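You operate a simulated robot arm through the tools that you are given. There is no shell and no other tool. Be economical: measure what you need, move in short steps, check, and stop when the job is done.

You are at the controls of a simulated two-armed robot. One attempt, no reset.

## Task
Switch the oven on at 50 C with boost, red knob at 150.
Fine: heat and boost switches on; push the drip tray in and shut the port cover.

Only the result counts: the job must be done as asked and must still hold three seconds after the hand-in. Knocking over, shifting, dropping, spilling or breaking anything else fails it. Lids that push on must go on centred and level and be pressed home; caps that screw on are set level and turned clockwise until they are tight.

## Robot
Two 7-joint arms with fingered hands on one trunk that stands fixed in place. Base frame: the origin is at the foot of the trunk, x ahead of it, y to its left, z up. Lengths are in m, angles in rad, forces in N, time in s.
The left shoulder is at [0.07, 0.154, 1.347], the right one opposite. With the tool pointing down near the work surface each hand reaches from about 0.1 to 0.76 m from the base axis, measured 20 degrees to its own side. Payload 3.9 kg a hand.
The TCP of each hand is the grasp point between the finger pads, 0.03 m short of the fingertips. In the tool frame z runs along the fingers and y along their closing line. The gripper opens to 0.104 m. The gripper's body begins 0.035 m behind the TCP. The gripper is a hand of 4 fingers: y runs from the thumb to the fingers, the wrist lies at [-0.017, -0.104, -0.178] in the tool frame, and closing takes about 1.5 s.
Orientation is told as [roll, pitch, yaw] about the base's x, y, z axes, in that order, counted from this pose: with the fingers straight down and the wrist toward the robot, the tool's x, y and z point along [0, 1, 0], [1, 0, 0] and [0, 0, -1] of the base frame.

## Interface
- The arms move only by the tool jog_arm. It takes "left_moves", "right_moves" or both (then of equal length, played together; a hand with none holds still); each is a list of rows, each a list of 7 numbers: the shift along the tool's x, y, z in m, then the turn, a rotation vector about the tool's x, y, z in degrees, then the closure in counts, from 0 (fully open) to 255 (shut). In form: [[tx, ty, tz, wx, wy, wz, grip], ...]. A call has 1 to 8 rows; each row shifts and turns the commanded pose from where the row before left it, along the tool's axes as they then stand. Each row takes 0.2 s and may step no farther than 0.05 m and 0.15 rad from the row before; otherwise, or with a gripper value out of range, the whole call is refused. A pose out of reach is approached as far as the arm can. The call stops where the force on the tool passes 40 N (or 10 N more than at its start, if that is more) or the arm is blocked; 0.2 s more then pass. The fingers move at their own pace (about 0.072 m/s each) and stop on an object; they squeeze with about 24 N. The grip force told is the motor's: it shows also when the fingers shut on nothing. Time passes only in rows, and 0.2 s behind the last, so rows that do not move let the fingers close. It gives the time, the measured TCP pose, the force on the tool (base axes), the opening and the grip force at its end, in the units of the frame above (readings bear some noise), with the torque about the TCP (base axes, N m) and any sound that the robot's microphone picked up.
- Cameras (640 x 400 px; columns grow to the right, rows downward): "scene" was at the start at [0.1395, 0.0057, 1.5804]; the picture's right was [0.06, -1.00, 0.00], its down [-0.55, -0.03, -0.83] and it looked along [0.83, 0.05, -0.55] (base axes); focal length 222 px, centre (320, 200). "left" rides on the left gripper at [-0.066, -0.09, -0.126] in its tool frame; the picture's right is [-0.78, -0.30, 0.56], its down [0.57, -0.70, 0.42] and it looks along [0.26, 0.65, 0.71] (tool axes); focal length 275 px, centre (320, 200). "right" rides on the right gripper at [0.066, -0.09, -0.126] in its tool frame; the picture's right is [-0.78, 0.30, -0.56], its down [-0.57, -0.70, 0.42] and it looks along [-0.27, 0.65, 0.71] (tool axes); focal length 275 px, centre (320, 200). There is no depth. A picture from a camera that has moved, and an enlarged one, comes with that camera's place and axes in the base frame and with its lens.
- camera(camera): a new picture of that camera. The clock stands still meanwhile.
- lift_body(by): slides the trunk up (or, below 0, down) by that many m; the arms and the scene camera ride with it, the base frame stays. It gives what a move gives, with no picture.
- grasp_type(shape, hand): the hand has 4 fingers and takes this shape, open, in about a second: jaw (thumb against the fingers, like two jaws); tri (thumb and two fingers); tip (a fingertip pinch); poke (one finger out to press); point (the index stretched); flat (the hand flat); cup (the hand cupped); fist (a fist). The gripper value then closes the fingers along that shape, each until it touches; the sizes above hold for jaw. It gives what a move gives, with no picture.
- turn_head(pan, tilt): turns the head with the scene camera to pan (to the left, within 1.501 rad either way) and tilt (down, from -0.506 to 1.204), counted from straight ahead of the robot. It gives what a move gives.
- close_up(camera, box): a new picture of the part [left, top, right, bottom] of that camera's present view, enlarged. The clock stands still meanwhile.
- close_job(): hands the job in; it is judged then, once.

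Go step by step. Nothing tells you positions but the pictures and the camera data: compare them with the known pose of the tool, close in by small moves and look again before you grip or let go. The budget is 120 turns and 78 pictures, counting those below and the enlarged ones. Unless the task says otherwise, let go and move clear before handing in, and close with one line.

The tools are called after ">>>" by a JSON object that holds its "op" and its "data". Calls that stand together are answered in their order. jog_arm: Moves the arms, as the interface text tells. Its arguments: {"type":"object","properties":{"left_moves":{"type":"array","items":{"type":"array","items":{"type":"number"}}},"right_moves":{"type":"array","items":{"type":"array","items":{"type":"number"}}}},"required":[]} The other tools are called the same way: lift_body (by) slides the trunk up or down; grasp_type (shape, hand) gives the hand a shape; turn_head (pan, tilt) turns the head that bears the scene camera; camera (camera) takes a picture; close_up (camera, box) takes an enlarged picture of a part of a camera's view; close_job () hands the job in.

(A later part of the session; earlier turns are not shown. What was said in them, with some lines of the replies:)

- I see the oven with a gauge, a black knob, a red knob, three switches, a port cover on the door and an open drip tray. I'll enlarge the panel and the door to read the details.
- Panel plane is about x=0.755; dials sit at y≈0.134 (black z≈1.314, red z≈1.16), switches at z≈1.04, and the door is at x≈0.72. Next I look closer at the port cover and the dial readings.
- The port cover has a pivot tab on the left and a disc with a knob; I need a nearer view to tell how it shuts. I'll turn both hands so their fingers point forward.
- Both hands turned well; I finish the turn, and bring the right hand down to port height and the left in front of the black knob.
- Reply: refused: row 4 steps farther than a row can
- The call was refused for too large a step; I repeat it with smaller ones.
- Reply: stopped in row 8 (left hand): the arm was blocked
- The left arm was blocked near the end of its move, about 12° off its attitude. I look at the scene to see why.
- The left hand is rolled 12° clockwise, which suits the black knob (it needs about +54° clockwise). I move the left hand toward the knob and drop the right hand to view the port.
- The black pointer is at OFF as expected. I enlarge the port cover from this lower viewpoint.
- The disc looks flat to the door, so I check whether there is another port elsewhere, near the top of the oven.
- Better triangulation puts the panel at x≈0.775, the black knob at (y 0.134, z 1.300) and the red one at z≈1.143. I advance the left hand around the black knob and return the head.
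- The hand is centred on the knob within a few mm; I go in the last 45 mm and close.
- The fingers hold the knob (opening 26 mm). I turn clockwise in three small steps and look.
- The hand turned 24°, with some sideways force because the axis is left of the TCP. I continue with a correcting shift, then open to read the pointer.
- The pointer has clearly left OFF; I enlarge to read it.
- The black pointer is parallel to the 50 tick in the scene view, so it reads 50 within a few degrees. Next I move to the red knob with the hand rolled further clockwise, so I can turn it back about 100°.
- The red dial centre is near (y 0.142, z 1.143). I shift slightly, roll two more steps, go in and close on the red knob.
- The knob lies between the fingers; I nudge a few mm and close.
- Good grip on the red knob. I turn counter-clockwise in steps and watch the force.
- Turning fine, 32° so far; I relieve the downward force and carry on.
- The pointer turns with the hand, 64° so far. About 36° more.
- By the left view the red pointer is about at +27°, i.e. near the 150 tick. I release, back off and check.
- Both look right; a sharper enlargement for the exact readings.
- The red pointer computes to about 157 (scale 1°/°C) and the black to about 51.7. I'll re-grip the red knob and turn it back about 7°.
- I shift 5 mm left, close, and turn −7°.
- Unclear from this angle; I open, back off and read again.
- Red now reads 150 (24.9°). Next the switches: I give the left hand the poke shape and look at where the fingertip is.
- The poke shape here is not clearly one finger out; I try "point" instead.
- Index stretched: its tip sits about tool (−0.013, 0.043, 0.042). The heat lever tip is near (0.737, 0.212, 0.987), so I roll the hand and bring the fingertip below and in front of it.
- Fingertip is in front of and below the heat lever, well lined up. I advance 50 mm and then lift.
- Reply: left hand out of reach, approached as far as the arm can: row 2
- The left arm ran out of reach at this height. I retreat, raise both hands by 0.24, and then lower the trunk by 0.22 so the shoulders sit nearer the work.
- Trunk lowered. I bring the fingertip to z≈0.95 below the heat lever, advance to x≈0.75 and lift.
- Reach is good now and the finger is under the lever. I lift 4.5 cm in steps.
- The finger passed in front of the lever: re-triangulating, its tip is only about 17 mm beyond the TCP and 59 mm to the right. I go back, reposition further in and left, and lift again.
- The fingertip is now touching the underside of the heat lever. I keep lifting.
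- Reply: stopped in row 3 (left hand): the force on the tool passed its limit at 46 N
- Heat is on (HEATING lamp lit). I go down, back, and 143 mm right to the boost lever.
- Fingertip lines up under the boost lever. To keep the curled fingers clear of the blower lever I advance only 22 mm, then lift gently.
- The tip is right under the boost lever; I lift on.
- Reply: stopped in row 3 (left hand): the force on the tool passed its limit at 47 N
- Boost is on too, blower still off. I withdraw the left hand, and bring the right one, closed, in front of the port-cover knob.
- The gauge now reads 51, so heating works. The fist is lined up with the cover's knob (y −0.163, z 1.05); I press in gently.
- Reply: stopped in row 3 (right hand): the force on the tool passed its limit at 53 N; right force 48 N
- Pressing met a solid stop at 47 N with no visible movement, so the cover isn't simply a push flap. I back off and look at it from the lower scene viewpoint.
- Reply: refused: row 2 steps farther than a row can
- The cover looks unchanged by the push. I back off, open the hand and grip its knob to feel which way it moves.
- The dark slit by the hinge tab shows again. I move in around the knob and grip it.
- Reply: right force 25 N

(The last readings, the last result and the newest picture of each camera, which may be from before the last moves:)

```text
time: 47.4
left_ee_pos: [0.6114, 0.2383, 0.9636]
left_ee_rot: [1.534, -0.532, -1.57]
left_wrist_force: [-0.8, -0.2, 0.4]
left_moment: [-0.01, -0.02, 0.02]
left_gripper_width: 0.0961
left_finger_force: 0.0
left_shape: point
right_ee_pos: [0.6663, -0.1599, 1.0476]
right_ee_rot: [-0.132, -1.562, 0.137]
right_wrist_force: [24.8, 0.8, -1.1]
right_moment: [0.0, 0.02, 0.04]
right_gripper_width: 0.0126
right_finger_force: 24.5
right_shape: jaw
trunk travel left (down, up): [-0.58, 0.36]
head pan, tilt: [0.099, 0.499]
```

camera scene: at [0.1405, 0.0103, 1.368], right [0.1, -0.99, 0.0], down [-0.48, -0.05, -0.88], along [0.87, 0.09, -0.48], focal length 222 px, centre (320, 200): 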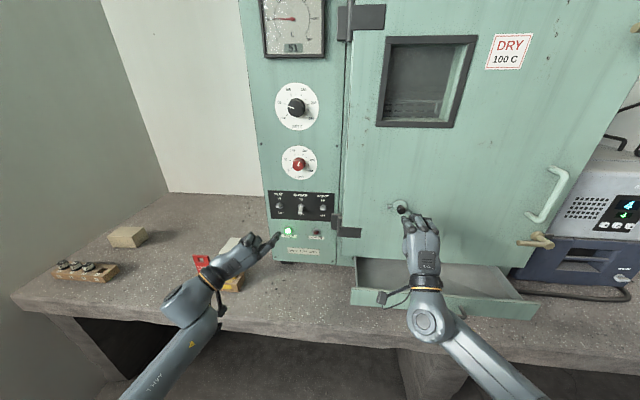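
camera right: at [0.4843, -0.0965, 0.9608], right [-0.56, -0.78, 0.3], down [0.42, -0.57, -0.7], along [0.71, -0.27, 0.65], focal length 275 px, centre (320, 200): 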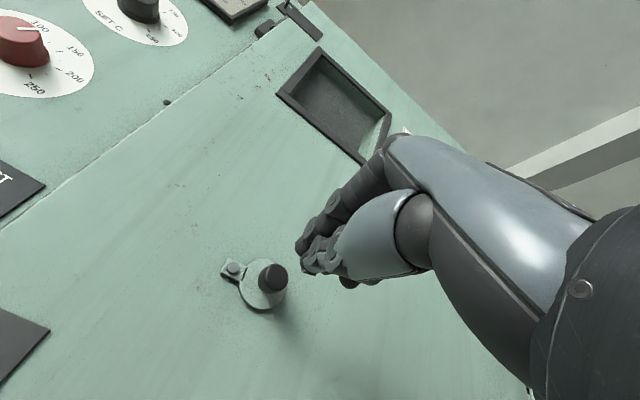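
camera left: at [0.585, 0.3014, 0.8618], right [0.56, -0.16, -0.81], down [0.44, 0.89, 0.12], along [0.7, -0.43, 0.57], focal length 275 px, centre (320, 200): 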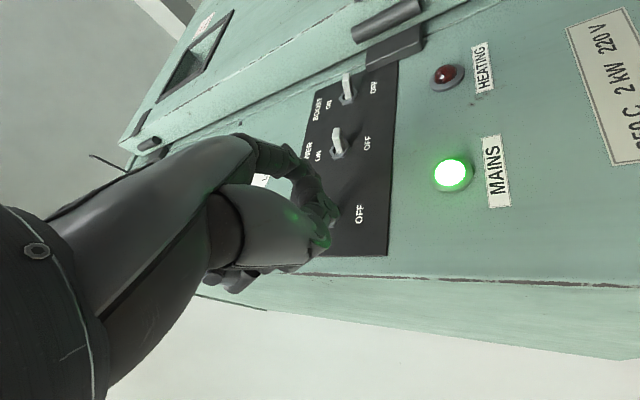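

It does not pull out (25 N holding). Next I test a small sideways swing, up and then down.

>>> {"op": "jog_arm", "data": {"right_moves": [[0, 0, 0.007, 0, 0, 0, 220], [0, -0.007, 0, 0, 0, 0, 220], [0, -0.007, 0, 0, 0, 0, 220]]}}

```text
time: 48.2
left_ee_pos: [0.6078, 0.235, 0.9649]
left_ee_rot: [1.538, -0.533, -1.573]
left_wrist_force: [0.7, -0.6, -0.2]
left_moment: [-0.01, -0.02, 0.04]
left_gripper_width: 0.0961
left_finger_force: 0.1
left_shape: point
right_ee_pos: [0.667, -0.1604, 1.0367]
right_ee_rot: [1.64, -1.568, -1.64]
right_wrist_force: [5.4, -4.7, 5.2]
right_moment: [0.21, -0.16, -0.14]
right_gripper_width: 0.0136
right_finger_force: 24.0
right_shape: jaw
trunk travel left (down, up): [-0.58, 0.36]
head pan, tilt: [0.099, 0.499]
```

It moved 11 mm down with only about 5 N, so it probably swings about the bolt. I look.

>>> {"op": "close_up", "data": {"camera": "right", "box": [190, 200, 370, 310]}}

```text
3.56 times, centred on (280, 255) of right
camera zoom: at [0.542, -0.0947, 0.9482], right [-0.56, -0.78, 0.29], down [0.43, -0.57, -0.7], along [0.71, -0.26, 0.65], focal length 979 px, centre (462, 4)
```

zoom: 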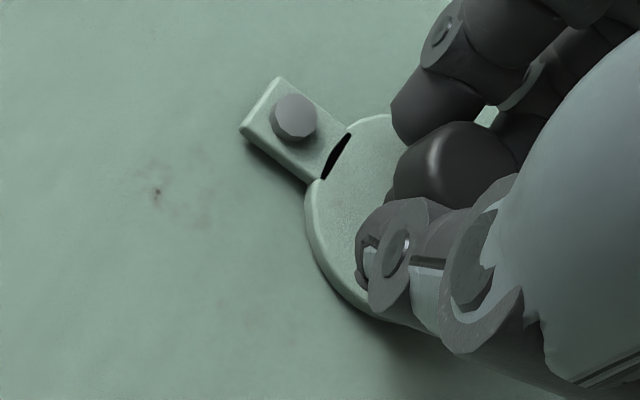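

It does swing about the bolt. I swing it on further down to see what lies behind.

>>> {"op": "jog_arm", "data": {"right_moves": [[0.003, -0.007, 0, 0, 0, 0, 220], [0.005, -0.005, 0, 0, 0, 0, 220], [0.005, -0.004, 0, 0, 0, 0, 220], [0.006, -0.002, 0, 0, 0, 0, 220]]}}

>>> {"op": "camera", "data": {"camera": "right"}}

```text
time: 49.2
left_ee_pos: [0.6093, 0.2358, 0.9646]
left_ee_rot: [1.534, -0.531, -1.569]
left_wrist_force: [-0.3, 0.2, -0.2]
left_moment: [0.03, -0.01, 0.04]
left_gripper_width: 0.0959
left_finger_force: 0.0
left_shape: point
right_ee_pos: [0.6702, -0.1382, 1.0144]
right_ee_rot: [-0.1, -1.559, 0.11]
right_wrist_force: [9.8, -9.1, -9.0]
right_moment: [0.3, 0.21, -0.14]
right_gripper_width: 0.011
right_finger_force: 23.9
right_shape: jaw
trunk travel left (down, up): [-0.58, 0.36]
head pan, tilt: [0.099, 0.499]
```

```text
7 pictures are left
camera right: at [0.5438, -0.0742, 0.9253], right [-0.55, -0.78, 0.3], down [0.42, -0.57, -0.71], along [0.72, -0.26, 0.64], focal length 275 px, centre (320, 200)
```

right: 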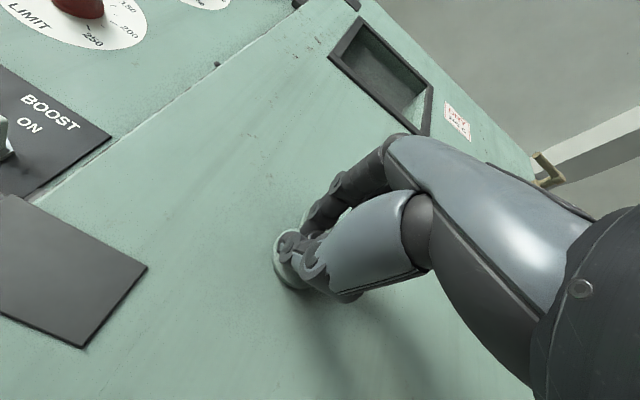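

The cover follows the hand. I let go and back off to see both the cover and the place it left.

>>> {"op": "jog_arm", "data": {"right_moves": [[0, 0, 0, 0, 0, 0, 80], [0, 0, 0, 0, 0, 0, 60], [0, 0, 0, 0, 0, 0, 60], [0, 0, -0.045, 0, 0, 0, 60], [0, 0, -0.045, 0, 0, 0, 60], [0, -0.03, -0.02, 0, 0, 0, 60]]}}

>>> {"op": "close_up", "data": {"camera": "scene", "box": [360, 180, 440, 240]}}

```text
time: 50.6
left_ee_pos: [0.608, 0.2366, 0.9663]
left_ee_rot: [1.541, -0.532, -1.573]
left_wrist_force: [-0.4, -0.3, -0.2]
left_moment: [-0.02, -0.04, 0.02]
left_gripper_width: 0.096
left_finger_force: 0.1
left_shape: point
right_ee_pos: [0.5551, -0.1404, 0.9884]
right_ee_rot: [0.013, -1.57, -0.009]
right_wrist_force: [0.5, -0.1, -0.2]
right_moment: [0.01, 0.01, 0.0]
right_gripper_width: 0.0793
right_finger_force: 0.0
right_shape: jaw
trunk travel left (down, up): [-0.58, 0.36]
head pan, tilt: [0.099, 0.499]
```

```text
6.67 times, centred on (400, 210) of scene
camera zoom: at [0.1415, 0.0088, 1.368], right [0.1, -1.0, 0.0], down [-0.48, -0.05, -0.88], along [0.87, 0.09, -0.48], focal length 1481 px, centre (-213, 133)
```

zoom: 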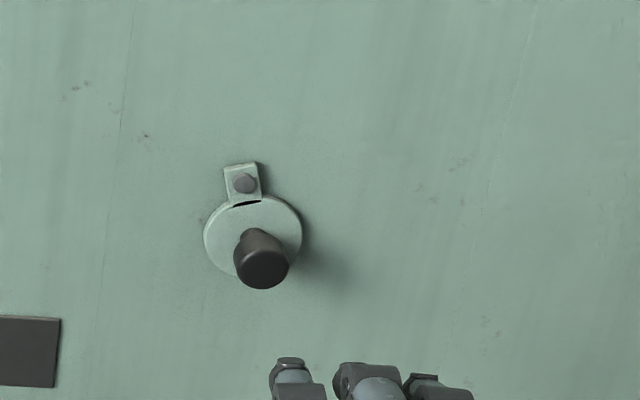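

Nothing is exposed elsewhere, and the cover now hangs about 16° short of vertical under its bolt – evidently shut is hanging straight down. I re-grip the knob and bring it the last 9 mm left.

>>> {"op": "jog_arm", "data": {"right_moves": [[0, 0.028, 0.02, 0, 0, 0, 60], [0, 0, 0.045, 0, 0, 0, 60], [0, 0, 0.048, 0, 0, 0, 60], [0, 0, 0, 0, 0, 0, 150], [0, 0, 0, 0, 0, 0, 220], [0, 0, 0, 0, 0, 0, 220], [0, 0, 0, 0, 0, 0, 220]]}}

>>> {"op": "jog_arm", "data": {"right_moves": [[0.004, -0.001, 0, 0, 0, 0, 220], [0.004, 0, 0, 0, 0, 0, 220], [0, 0, 0, 0, 0, 0, 220]]}}

```text
time: 52.2
left_ee_pos: [0.6065, 0.2363, 0.966]
left_ee_rot: [1.539, -0.533, -1.572]
left_wrist_force: [0.1, -0.7, 0.6]
left_moment: [0.0, 0.01, 0.0]
left_gripper_width: 0.096
left_finger_force: 0.1
left_shape: point
right_ee_pos: [0.67, -0.1402, 1.015]
right_ee_rot: [-0.128, -1.567, 0.134]
right_wrist_force: [-0.1, -0.1, -0.4]
right_moment: [-0.01, 0.01, 0.0]
right_gripper_width: 0.0149
right_finger_force: 0.2
right_shape: jaw
trunk travel left (down, up): [-0.58, 0.36]
head pan, tilt: [0.099, 0.499]
```

```text
time: 53.0
left_ee_pos: [0.6072, 0.2372, 0.9665]
left_ee_rot: [1.537, -0.533, -1.573]
left_wrist_force: [-0.4, 0.0, -0.5]
left_moment: [0.01, 0.0, 0.01]
left_gripper_width: 0.0957
left_finger_force: 0.0
left_shape: point
right_ee_pos: [0.6701, -0.1323, 1.0164]
right_ee_rot: [-0.15, -1.568, 0.153]
right_wrist_force: [-2.4, -0.4, -2.2]
right_moment: [0.03, 0.11, 0.0]
right_gripper_width: 0.0148
right_finger_force: 0.0
right_shape: jaw
trunk travel left (down, up): [-0.58, 0.36]
head pan, tilt: [0.099, 0.499]
```

The grip reads loose; I close fully and nudge.

>>> {"op": "jog_arm", "data": {"right_moves": [[-0.006, 0, 0, 0, 0, 0, 200], [0, 0, 0, 0, 0, 0, 255], [0, 0, 0, 0, 0, 0, 255], [0, 0, 0, 0, 0, 0, 255], [0.003, 0, 0, 0, 0, 0, 255], [0.004, 0, 0, 0, 0, 0, 255]]}}

>>> {"op": "close_up", "data": {"camera": "scene", "box": [360, 180, 440, 240]}}

```text
time: 54.4
left_ee_pos: [0.606, 0.2346, 0.9656]
left_ee_rot: [1.54, -0.531, -1.572]
left_wrist_force: [-0.1, -1.3, -0.5]
left_moment: [-0.02, -0.01, 0.0]
left_gripper_width: 0.0959
left_finger_force: 0.1
left_shape: point
right_ee_pos: [0.6704, -0.1347, 1.0169]
right_ee_rot: [0.534, -1.567, -0.535]
right_wrist_force: [-0.5, -7.6, -1.4]
right_moment: [0.14, 0.06, -0.12]
right_gripper_width: 0.0129
right_finger_force: 24.1
right_shape: jaw
trunk travel left (down, up): [-0.58, 0.36]
head pan, tilt: [0.099, 0.499]
```

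```text
6.67 times, centred on (400, 210) of scene
camera zoom: at [0.1411, 0.0069, 1.368], right [0.1, -1.0, 0.0], down [-0.48, -0.05, -0.88], along [0.87, 0.09, -0.48], focal length 1481 px, centre (-213, 133)
```

zoom: 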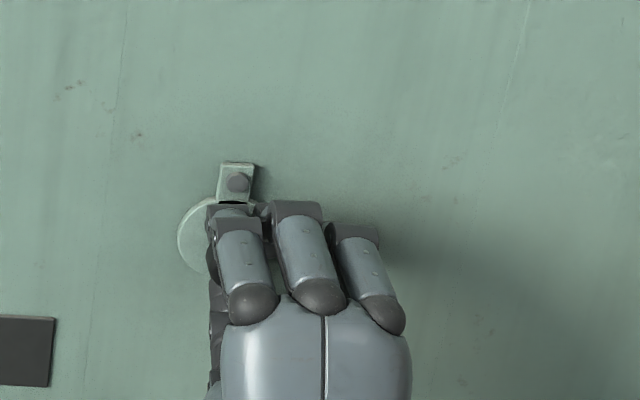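

The cover is now within about 4° of straight down. I push a few mm more to see whether there's a stop.

>>> {"op": "jog_arm", "data": {"right_moves": [[0.003, 0, 0, 0, 0, 0, 255], [0.003, 0, 0, 0, 0, 0, 255], [0, 0, 0, 0, 0, 0, 255]]}}

```text
time: 55.2
left_ee_pos: [0.6075, 0.2346, 0.9656]
left_ee_rot: [1.538, -0.531, -1.572]
left_wrist_force: [-0.3, 0.3, -0.8]
left_moment: [-0.01, 0.0, -0.03]
left_gripper_width: 0.0961
left_finger_force: 0.0
left_shape: point
right_ee_pos: [0.6706, -0.1294, 1.0136]
right_ee_rot: [0.388, -1.564, -0.382]
right_wrist_force: [3.6, -15.1, -4.8]
right_moment: [0.11, 0.27, -0.26]
right_gripper_width: 0.0128
right_finger_force: 24.0
right_shape: jaw
trunk travel left (down, up): [-0.58, 0.36]
head pan, tilt: [0.099, 0.499]
```

Force rose to 15 N, so the cover is against a stop: straight down, shut. I let go, back off and tilt the hand to go for the drip tray.

>>> {"op": "jog_arm", "data": {"right_moves": [[0, 0, 0, 0, 0, 0, 120], [0, 0, 0, 0, 0, 0, 60], [0, 0, 0, 0, 0, 0, 60], [0, 0, -0.045, 0, 0, 0, 60], [0, 0, -0.045, 0, 0, 0, 120], [-0.04, 0, -0.02, 0, 0, 0, 255], [-0.04, 0, -0.02, 0, 0, 0, 255], [-0.04, 0, 0, 0, 0, 0, 255]]}}

>>> {"op": "jog_arm", "data": {"right_moves": [[-0.04, 0, 0, 0, 0, 0, 255], [0, 0, 0, 8, 0, 0, 255], [0, 0, 0, 8, 0, 0, 255], [0, 0, 0, 8, 0, 0, 255], [0, 0, 0, 8, 0, 0, 255], [0, 0, 0, 8, 0, 0, 255]]}}

```text
time: 57.0
left_ee_pos: [0.6074, 0.2365, 0.9651]
left_ee_rot: [1.54, -0.533, -1.573]
left_wrist_force: [-0.7, 0.1, -0.6]
left_moment: [-0.03, 0.03, 0.02]
left_gripper_width: 0.0959
left_finger_force: 0.1
left_shape: point
right_ee_pos: [0.54, -0.2481, 1.0201]
right_ee_rot: [0.325, -1.568, -0.318]
right_wrist_force: [-0.6, -0.3, 0.0]
right_moment: [0.01, 0.02, 0.02]
right_gripper_width: 0.0001
right_finger_force: 23.9
right_shape: jaw
trunk travel left (down, up): [-0.58, 0.36]
head pan, tilt: [0.099, 0.499]
```

```text
time: 58.4
left_ee_pos: [0.6072, 0.2372, 0.966]
left_ee_rot: [1.54, -0.532, -1.571]
left_wrist_force: [-0.2, -0.5, -1.7]
left_moment: [-0.03, -0.01, 0.0]
left_gripper_width: 0.096
left_finger_force: 0.0
left_shape: point
right_ee_pos: [0.5413, -0.2859, 1.0175]
right_ee_rot: [-0.001, -0.869, 0.009]
right_wrist_force: [-0.4, -0.8, -1.0]
right_moment: [-0.01, 0.01, -0.01]
right_gripper_width: 0.0
right_finger_force: 23.4
right_shape: jaw
trunk travel left (down, up): [-0.58, 0.36]
head pan, tilt: [0.099, 0.499]
```

The hand is tilted properly. I lower it in front of the tray and look.

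>>> {"op": "jog_arm", "data": {"right_moves": [[0, -0.0378, 0.0226, 0, 0, 0, 255], [0, -0.0378, 0.0226, 0, 0, 0, 255], [0, -0.0378, 0.0226, 0, 0, 0, 255], [0, -0.0378, 0.0226, 0, 0, 0, 255]]}}

>>> {"op": "camera", "data": {"camera": "scene"}}

```text
time: 59.4
left_ee_pos: [0.6081, 0.237, 0.9657]
left_ee_rot: [1.541, -0.532, -1.573]
left_wrist_force: [0.2, 1.3, -0.1]
left_moment: [0.03, 0.04, -0.05]
left_gripper_width: 0.0959
left_finger_force: 0.1
left_shape: point
right_ee_pos: [0.5134, -0.2862, 0.8424]
right_ee_rot: [-0.003, -0.871, 0.007]
right_wrist_force: [-0.3, 0.3, -0.2]
right_moment: [-0.01, -0.01, 0.01]
right_gripper_width: 0.0
right_finger_force: 24.1
right_shape: jaw
trunk travel left (down, up): [-0.58, 0.36]
head pan, tilt: [0.099, 0.499]
```

```text
4 pictures are left
camera scene: at [0.1414, 0.0099, 1.368], right [0.1, -0.99, 0.0], down [-0.48, -0.05, -0.88], along [0.87, 0.09, -0.48], focal length 222 px, centre (320, 200)
```

scene: 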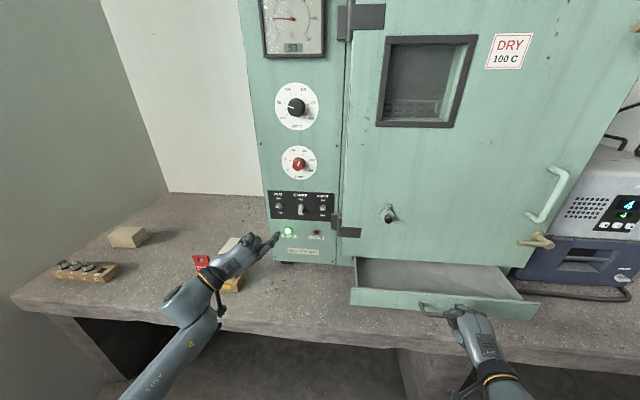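

Before pushing the tray I check the port cover, which looks odd from here.

>>> {"op": "close_up", "data": {"camera": "scene", "box": [360, 180, 440, 240]}}

```text
6.67 times, centred on (400, 210) of scene
camera zoom: at [0.1414, 0.0099, 1.368], right [0.1, -0.99, 0.0], down [-0.48, -0.05, -0.88], along [0.87, 0.09, -0.48], focal length 1481 px, centre (-213, 133)
```

zoom: 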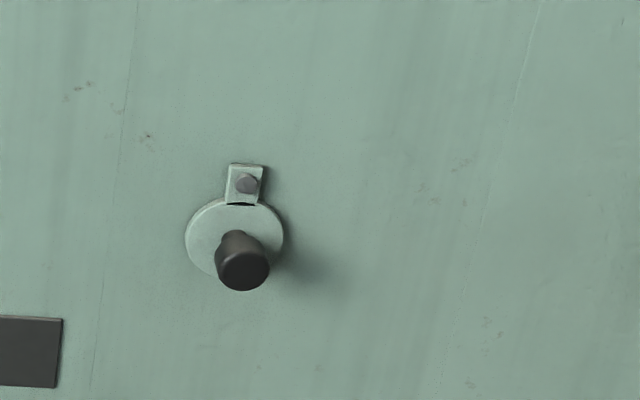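

The cover hangs plumb: shut. Now I lower the fist to the tray handle's height and push forward.

>>> {"op": "jog_arm", "data": {"right_moves": [[-0.015, -0.0378, 0.0226, 0, 0, 0, 255], [0, 0.0129, 0.0153, 0, 0, 0, 255], [0, 0.0129, 0.0153, 0, 0, 0, 255], [0, 0.0129, 0.0153, 0, 0, 0, 255], [0, 0.0129, 0.0153, 0, 0, 0, 255], [0, 0.0129, 0.0153, 0, 0, 0, 255], [0, 0.0129, 0.0153, 0, 0, 0, 255]]}}

```text
time: 61.0
left_ee_pos: [0.6068, 0.2361, 0.9654]
left_ee_rot: [1.538, -0.533, -1.572]
left_wrist_force: [0.2, 0.1, 0.0]
left_moment: [-0.01, -0.01, 0.01]
left_gripper_width: 0.0961
left_finger_force: 0.1
left_shape: point
right_ee_pos: [0.6269, -0.2996, 0.7997]
right_ee_rot: [-0.001, -0.87, 0.005]
right_wrist_force: [-0.1, -0.6, -1.2]
right_moment: [-0.03, -0.01, 0.02]
right_gripper_width: 0.0002
right_finger_force: 24.1
right_shape: jaw
trunk travel left (down, up): [-0.58, 0.36]
head pan, tilt: [0.099, 0.499]
```

No notable force so far; I check whether the tray is moving.

>>> {"op": "close_up", "data": {"camera": "scene", "box": [330, 220, 550, 350]}}

```text
2.91 times, centred on (440, 285) of scene
camera zoom: at [0.1421, 0.0092, 1.3678], right [0.1, -0.99, 0.0], down [-0.48, -0.05, -0.88], along [0.87, 0.09, -0.48], focal length 646 px, centre (-29, -47)
```

zoom: 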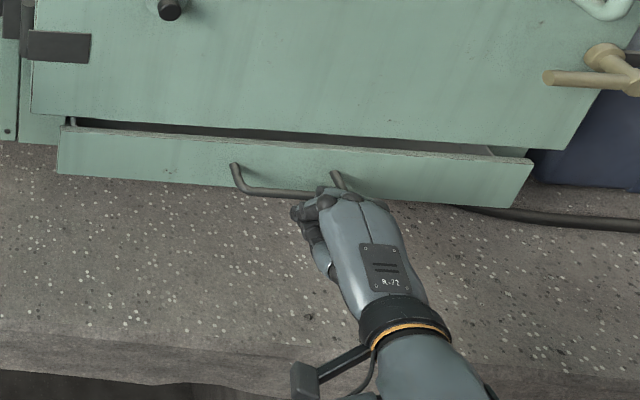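

The tray is nearly in. I keep pushing until it stops.

>>> {"op": "jog_arm", "data": {"right_moves": [[0.008, 0.0097, 0.0115, 0, 0, 0, 255], [0, 0.0097, 0.0115, 0, 0, 0, 255], [0, 0.0097, 0.0115, 0, 0, 0, 255], [0, 0.0097, 0.0115, 0, 0, 0, 255], [0, 0.0097, 0.0115, 0, 0, 0, 255], [0, 0.0097, 0.0115, 0, 0, 0, 255]]}}

```text
time: 62.3
left_ee_pos: [0.6004, 0.2362, 0.9716]
left_ee_rot: [1.547, -0.531, -1.579]
left_wrist_force: [0.1, -1.3, -0.2]
left_moment: [-0.01, 0.01, -0.02]
left_gripper_width: 0.0958
left_finger_force: 0.1
left_shape: point
right_ee_pos: [0.6989, -0.2925, 0.8026]
right_ee_rot: [0.0, -0.876, 0.004]
right_wrist_force: [-49.0, 0.7, 13.2]
right_moment: [-0.22, -0.11, -0.29]
right_gripper_width: 0.0
right_finger_force: 24.4
right_shape: jaw
trunk travel left (down, up): [-0.58, 0.36]
head pan, tilt: [0.099, 0.499]
stopped in row 6 (right hand): the force on the tool passed its limit at 49 N (the readings are from after the stop); the commanded pose is now the measured one
```

It stopped at 49 N. I back away to see whether the tray is fully home.

>>> {"op": "jog_arm", "data": {"right_moves": [[0, -0.0258, -0.0306, 0, 0, 0, 255], [0, -0.0258, -0.0306, 0, 0, 0, 255], [0, -0.0258, -0.0306, 0, 0, 0, 255]]}}

>>> {"op": "close_up", "data": {"camera": "scene", "box": [330, 220, 550, 350]}}

```text
time: 63.1
left_ee_pos: [0.606, 0.2372, 0.966]
left_ee_rot: [1.539, -0.533, -1.573]
left_wrist_force: [0.2, -0.4, -0.9]
left_moment: [0.01, 0.02, 0.01]
left_gripper_width: 0.0959
left_finger_force: 0.2
left_shape: point
right_ee_pos: [0.5846, -0.2916, 0.7985]
right_ee_rot: [-0.001, -0.865, 0.005]
right_wrist_force: [0.7, 0.4, -0.4]
right_moment: [0.0, 0.0, 0.01]
right_gripper_width: 0.0
right_finger_force: 24.0
right_shape: jaw
trunk travel left (down, up): [-0.58, 0.36]
head pan, tilt: [0.099, 0.499]
```

```text
2.91 times, centred on (440, 285) of scene
camera zoom: at [0.1411, 0.0093, 1.368], right [0.1, -0.99, 0.0], down [-0.48, -0.05, -0.88], along [0.87, 0.09, -0.48], focal length 646 px, centre (-29, -47)
```

zoom: 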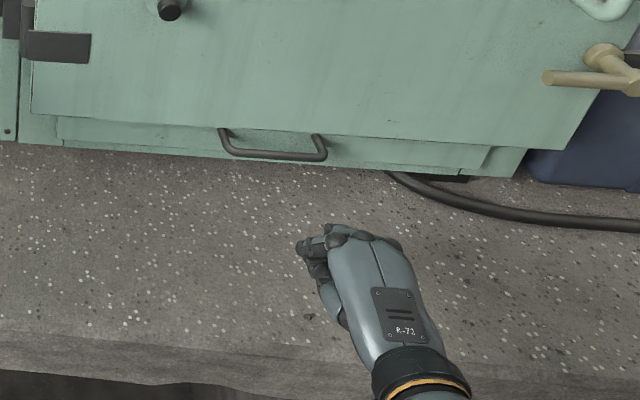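

The tray front sits against the oven body. To be sure the stop wasn't my knuckles touching the door, I push once more with the hand held flatter.

>>> {"op": "jog_arm", "data": {"right_moves": [[0, 0, 0, -7, 0, 0, 255], [0, 0.011, 0.0167, 0, 0, 0, 255], [0, 0.011, 0.0167, 0, 0, 0, 255], [0, 0.011, 0.0167, 0, 0, 0, 255], [0, 0.011, 0.0167, 0, 0, 0, 255], [0, 0.011, 0.0167, 0, 0, 0, 255], [0, 0.0044, 0.0067, 0, 0, 0, 255], [0, 0.0044, 0.0067, 0, 0, 0, 255]]}}

```text
time: 64.9
left_ee_pos: [0.6031, 0.2375, 0.9699]
left_ee_rot: [1.545, -0.535, -1.576]
left_wrist_force: [-0.4, 0.5, 0.9]
left_moment: [-0.02, 0.01, -0.01]
left_gripper_width: 0.096
left_finger_force: 0.1
left_shape: point
right_ee_pos: [0.6971, -0.2916, 0.7978]
right_ee_rot: [0.0, -0.99, 0.004]
right_wrist_force: [-34.2, 5.8, 0.5]
right_moment: [-0.1, 0.0, -0.06]
right_gripper_width: 0.0
right_finger_force: 24.0
right_shape: jaw
trunk travel left (down, up): [-0.58, 0.36]
head pan, tilt: [0.099, 0.499]
```

Same stopping point with a different hand attitude, so the tray is home. I withdraw both hands and take a last look.

>>> {"op": "jog_arm", "data": {"right_moves": [[0, -0.022, -0.0334, 0, 0, 0, 255], [0, -0.022, -0.0334, 0, 0, 0, 255], [0, -0.022, -0.0334, 0, 0, 0, 255], [0, 0.04, 0, 0, 0, 0, 200], [0, 0.04, 0, 0, 0, 0, 100]], "left_moves": [[0, 0, -0.03, 0, 0, 0, 0], [0, 0, -0.03, 0, 0, 0, 0], [0.03, 0.018, 0, 0, 0, 0, 0], [0, 0, 0, 0, 0, 0, 0], [0, 0, 0, 0, 0, 0, 0]]}}

>>> {"op": "close_up", "data": {"camera": "scene", "box": [240, 0, 440, 250]}}

```text
time: 66.1
left_ee_pos: [0.5491, 0.2389, 1.0025]
left_ee_rot: [1.539, -0.532, -1.572]
left_wrist_force: [0.2, 0.2, -0.1]
left_moment: [-0.02, 0.0, -0.01]
left_gripper_width: 0.0958
left_finger_force: 0.1
left_shape: point
right_ee_pos: [0.6264, -0.2911, 0.864]
right_ee_rot: [0.003, -0.986, 0.007]
right_wrist_force: [-0.1, 0.0, 0.4]
right_moment: [0.0, 0.0, 0.01]
right_gripper_width: 0.0475
right_finger_force: 0.2
right_shape: jaw
trunk travel left (down, up): [-0.58, 0.36]
head pan, tilt: [0.099, 0.499]
```

```text
1.60 times, centred on (340, 125) of scene
camera zoom: at [0.1416, 0.0092, 1.3679], right [0.1, -0.99, 0.0], down [-0.48, -0.05, -0.88], along [0.87, 0.09, -0.48], focal length 355 px, centre (288, 320)
```

zoom: 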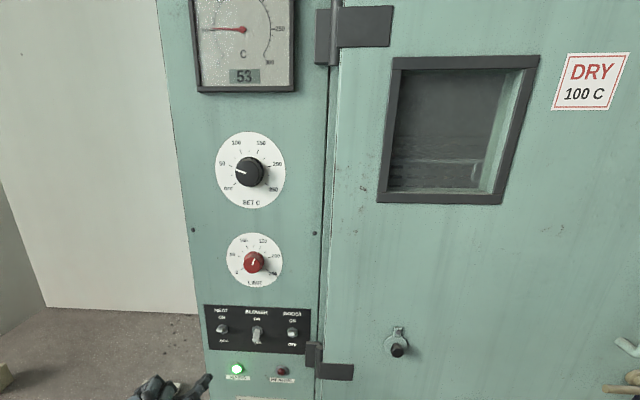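

The last picture shows the gauge steady at 53, black pointer at 50, red at 150, heat and boost up, blower still off, the cover hanging shut and both hands clear. I hand in.

>>> {"op": "close_job", "data": {}}

```text
The job is handed in.
```

The oven is on with heat and boost up and the blower left off. The red knob reads 150 and the black pointer sits at about the 50 mark, but the gauge settled at 53, so the setting may be about 3 C high. The drip tray is pushed in until it stopped. The port cover was swung to hang straight down against a stop, which I took as shut because I never saw the port opening itself.
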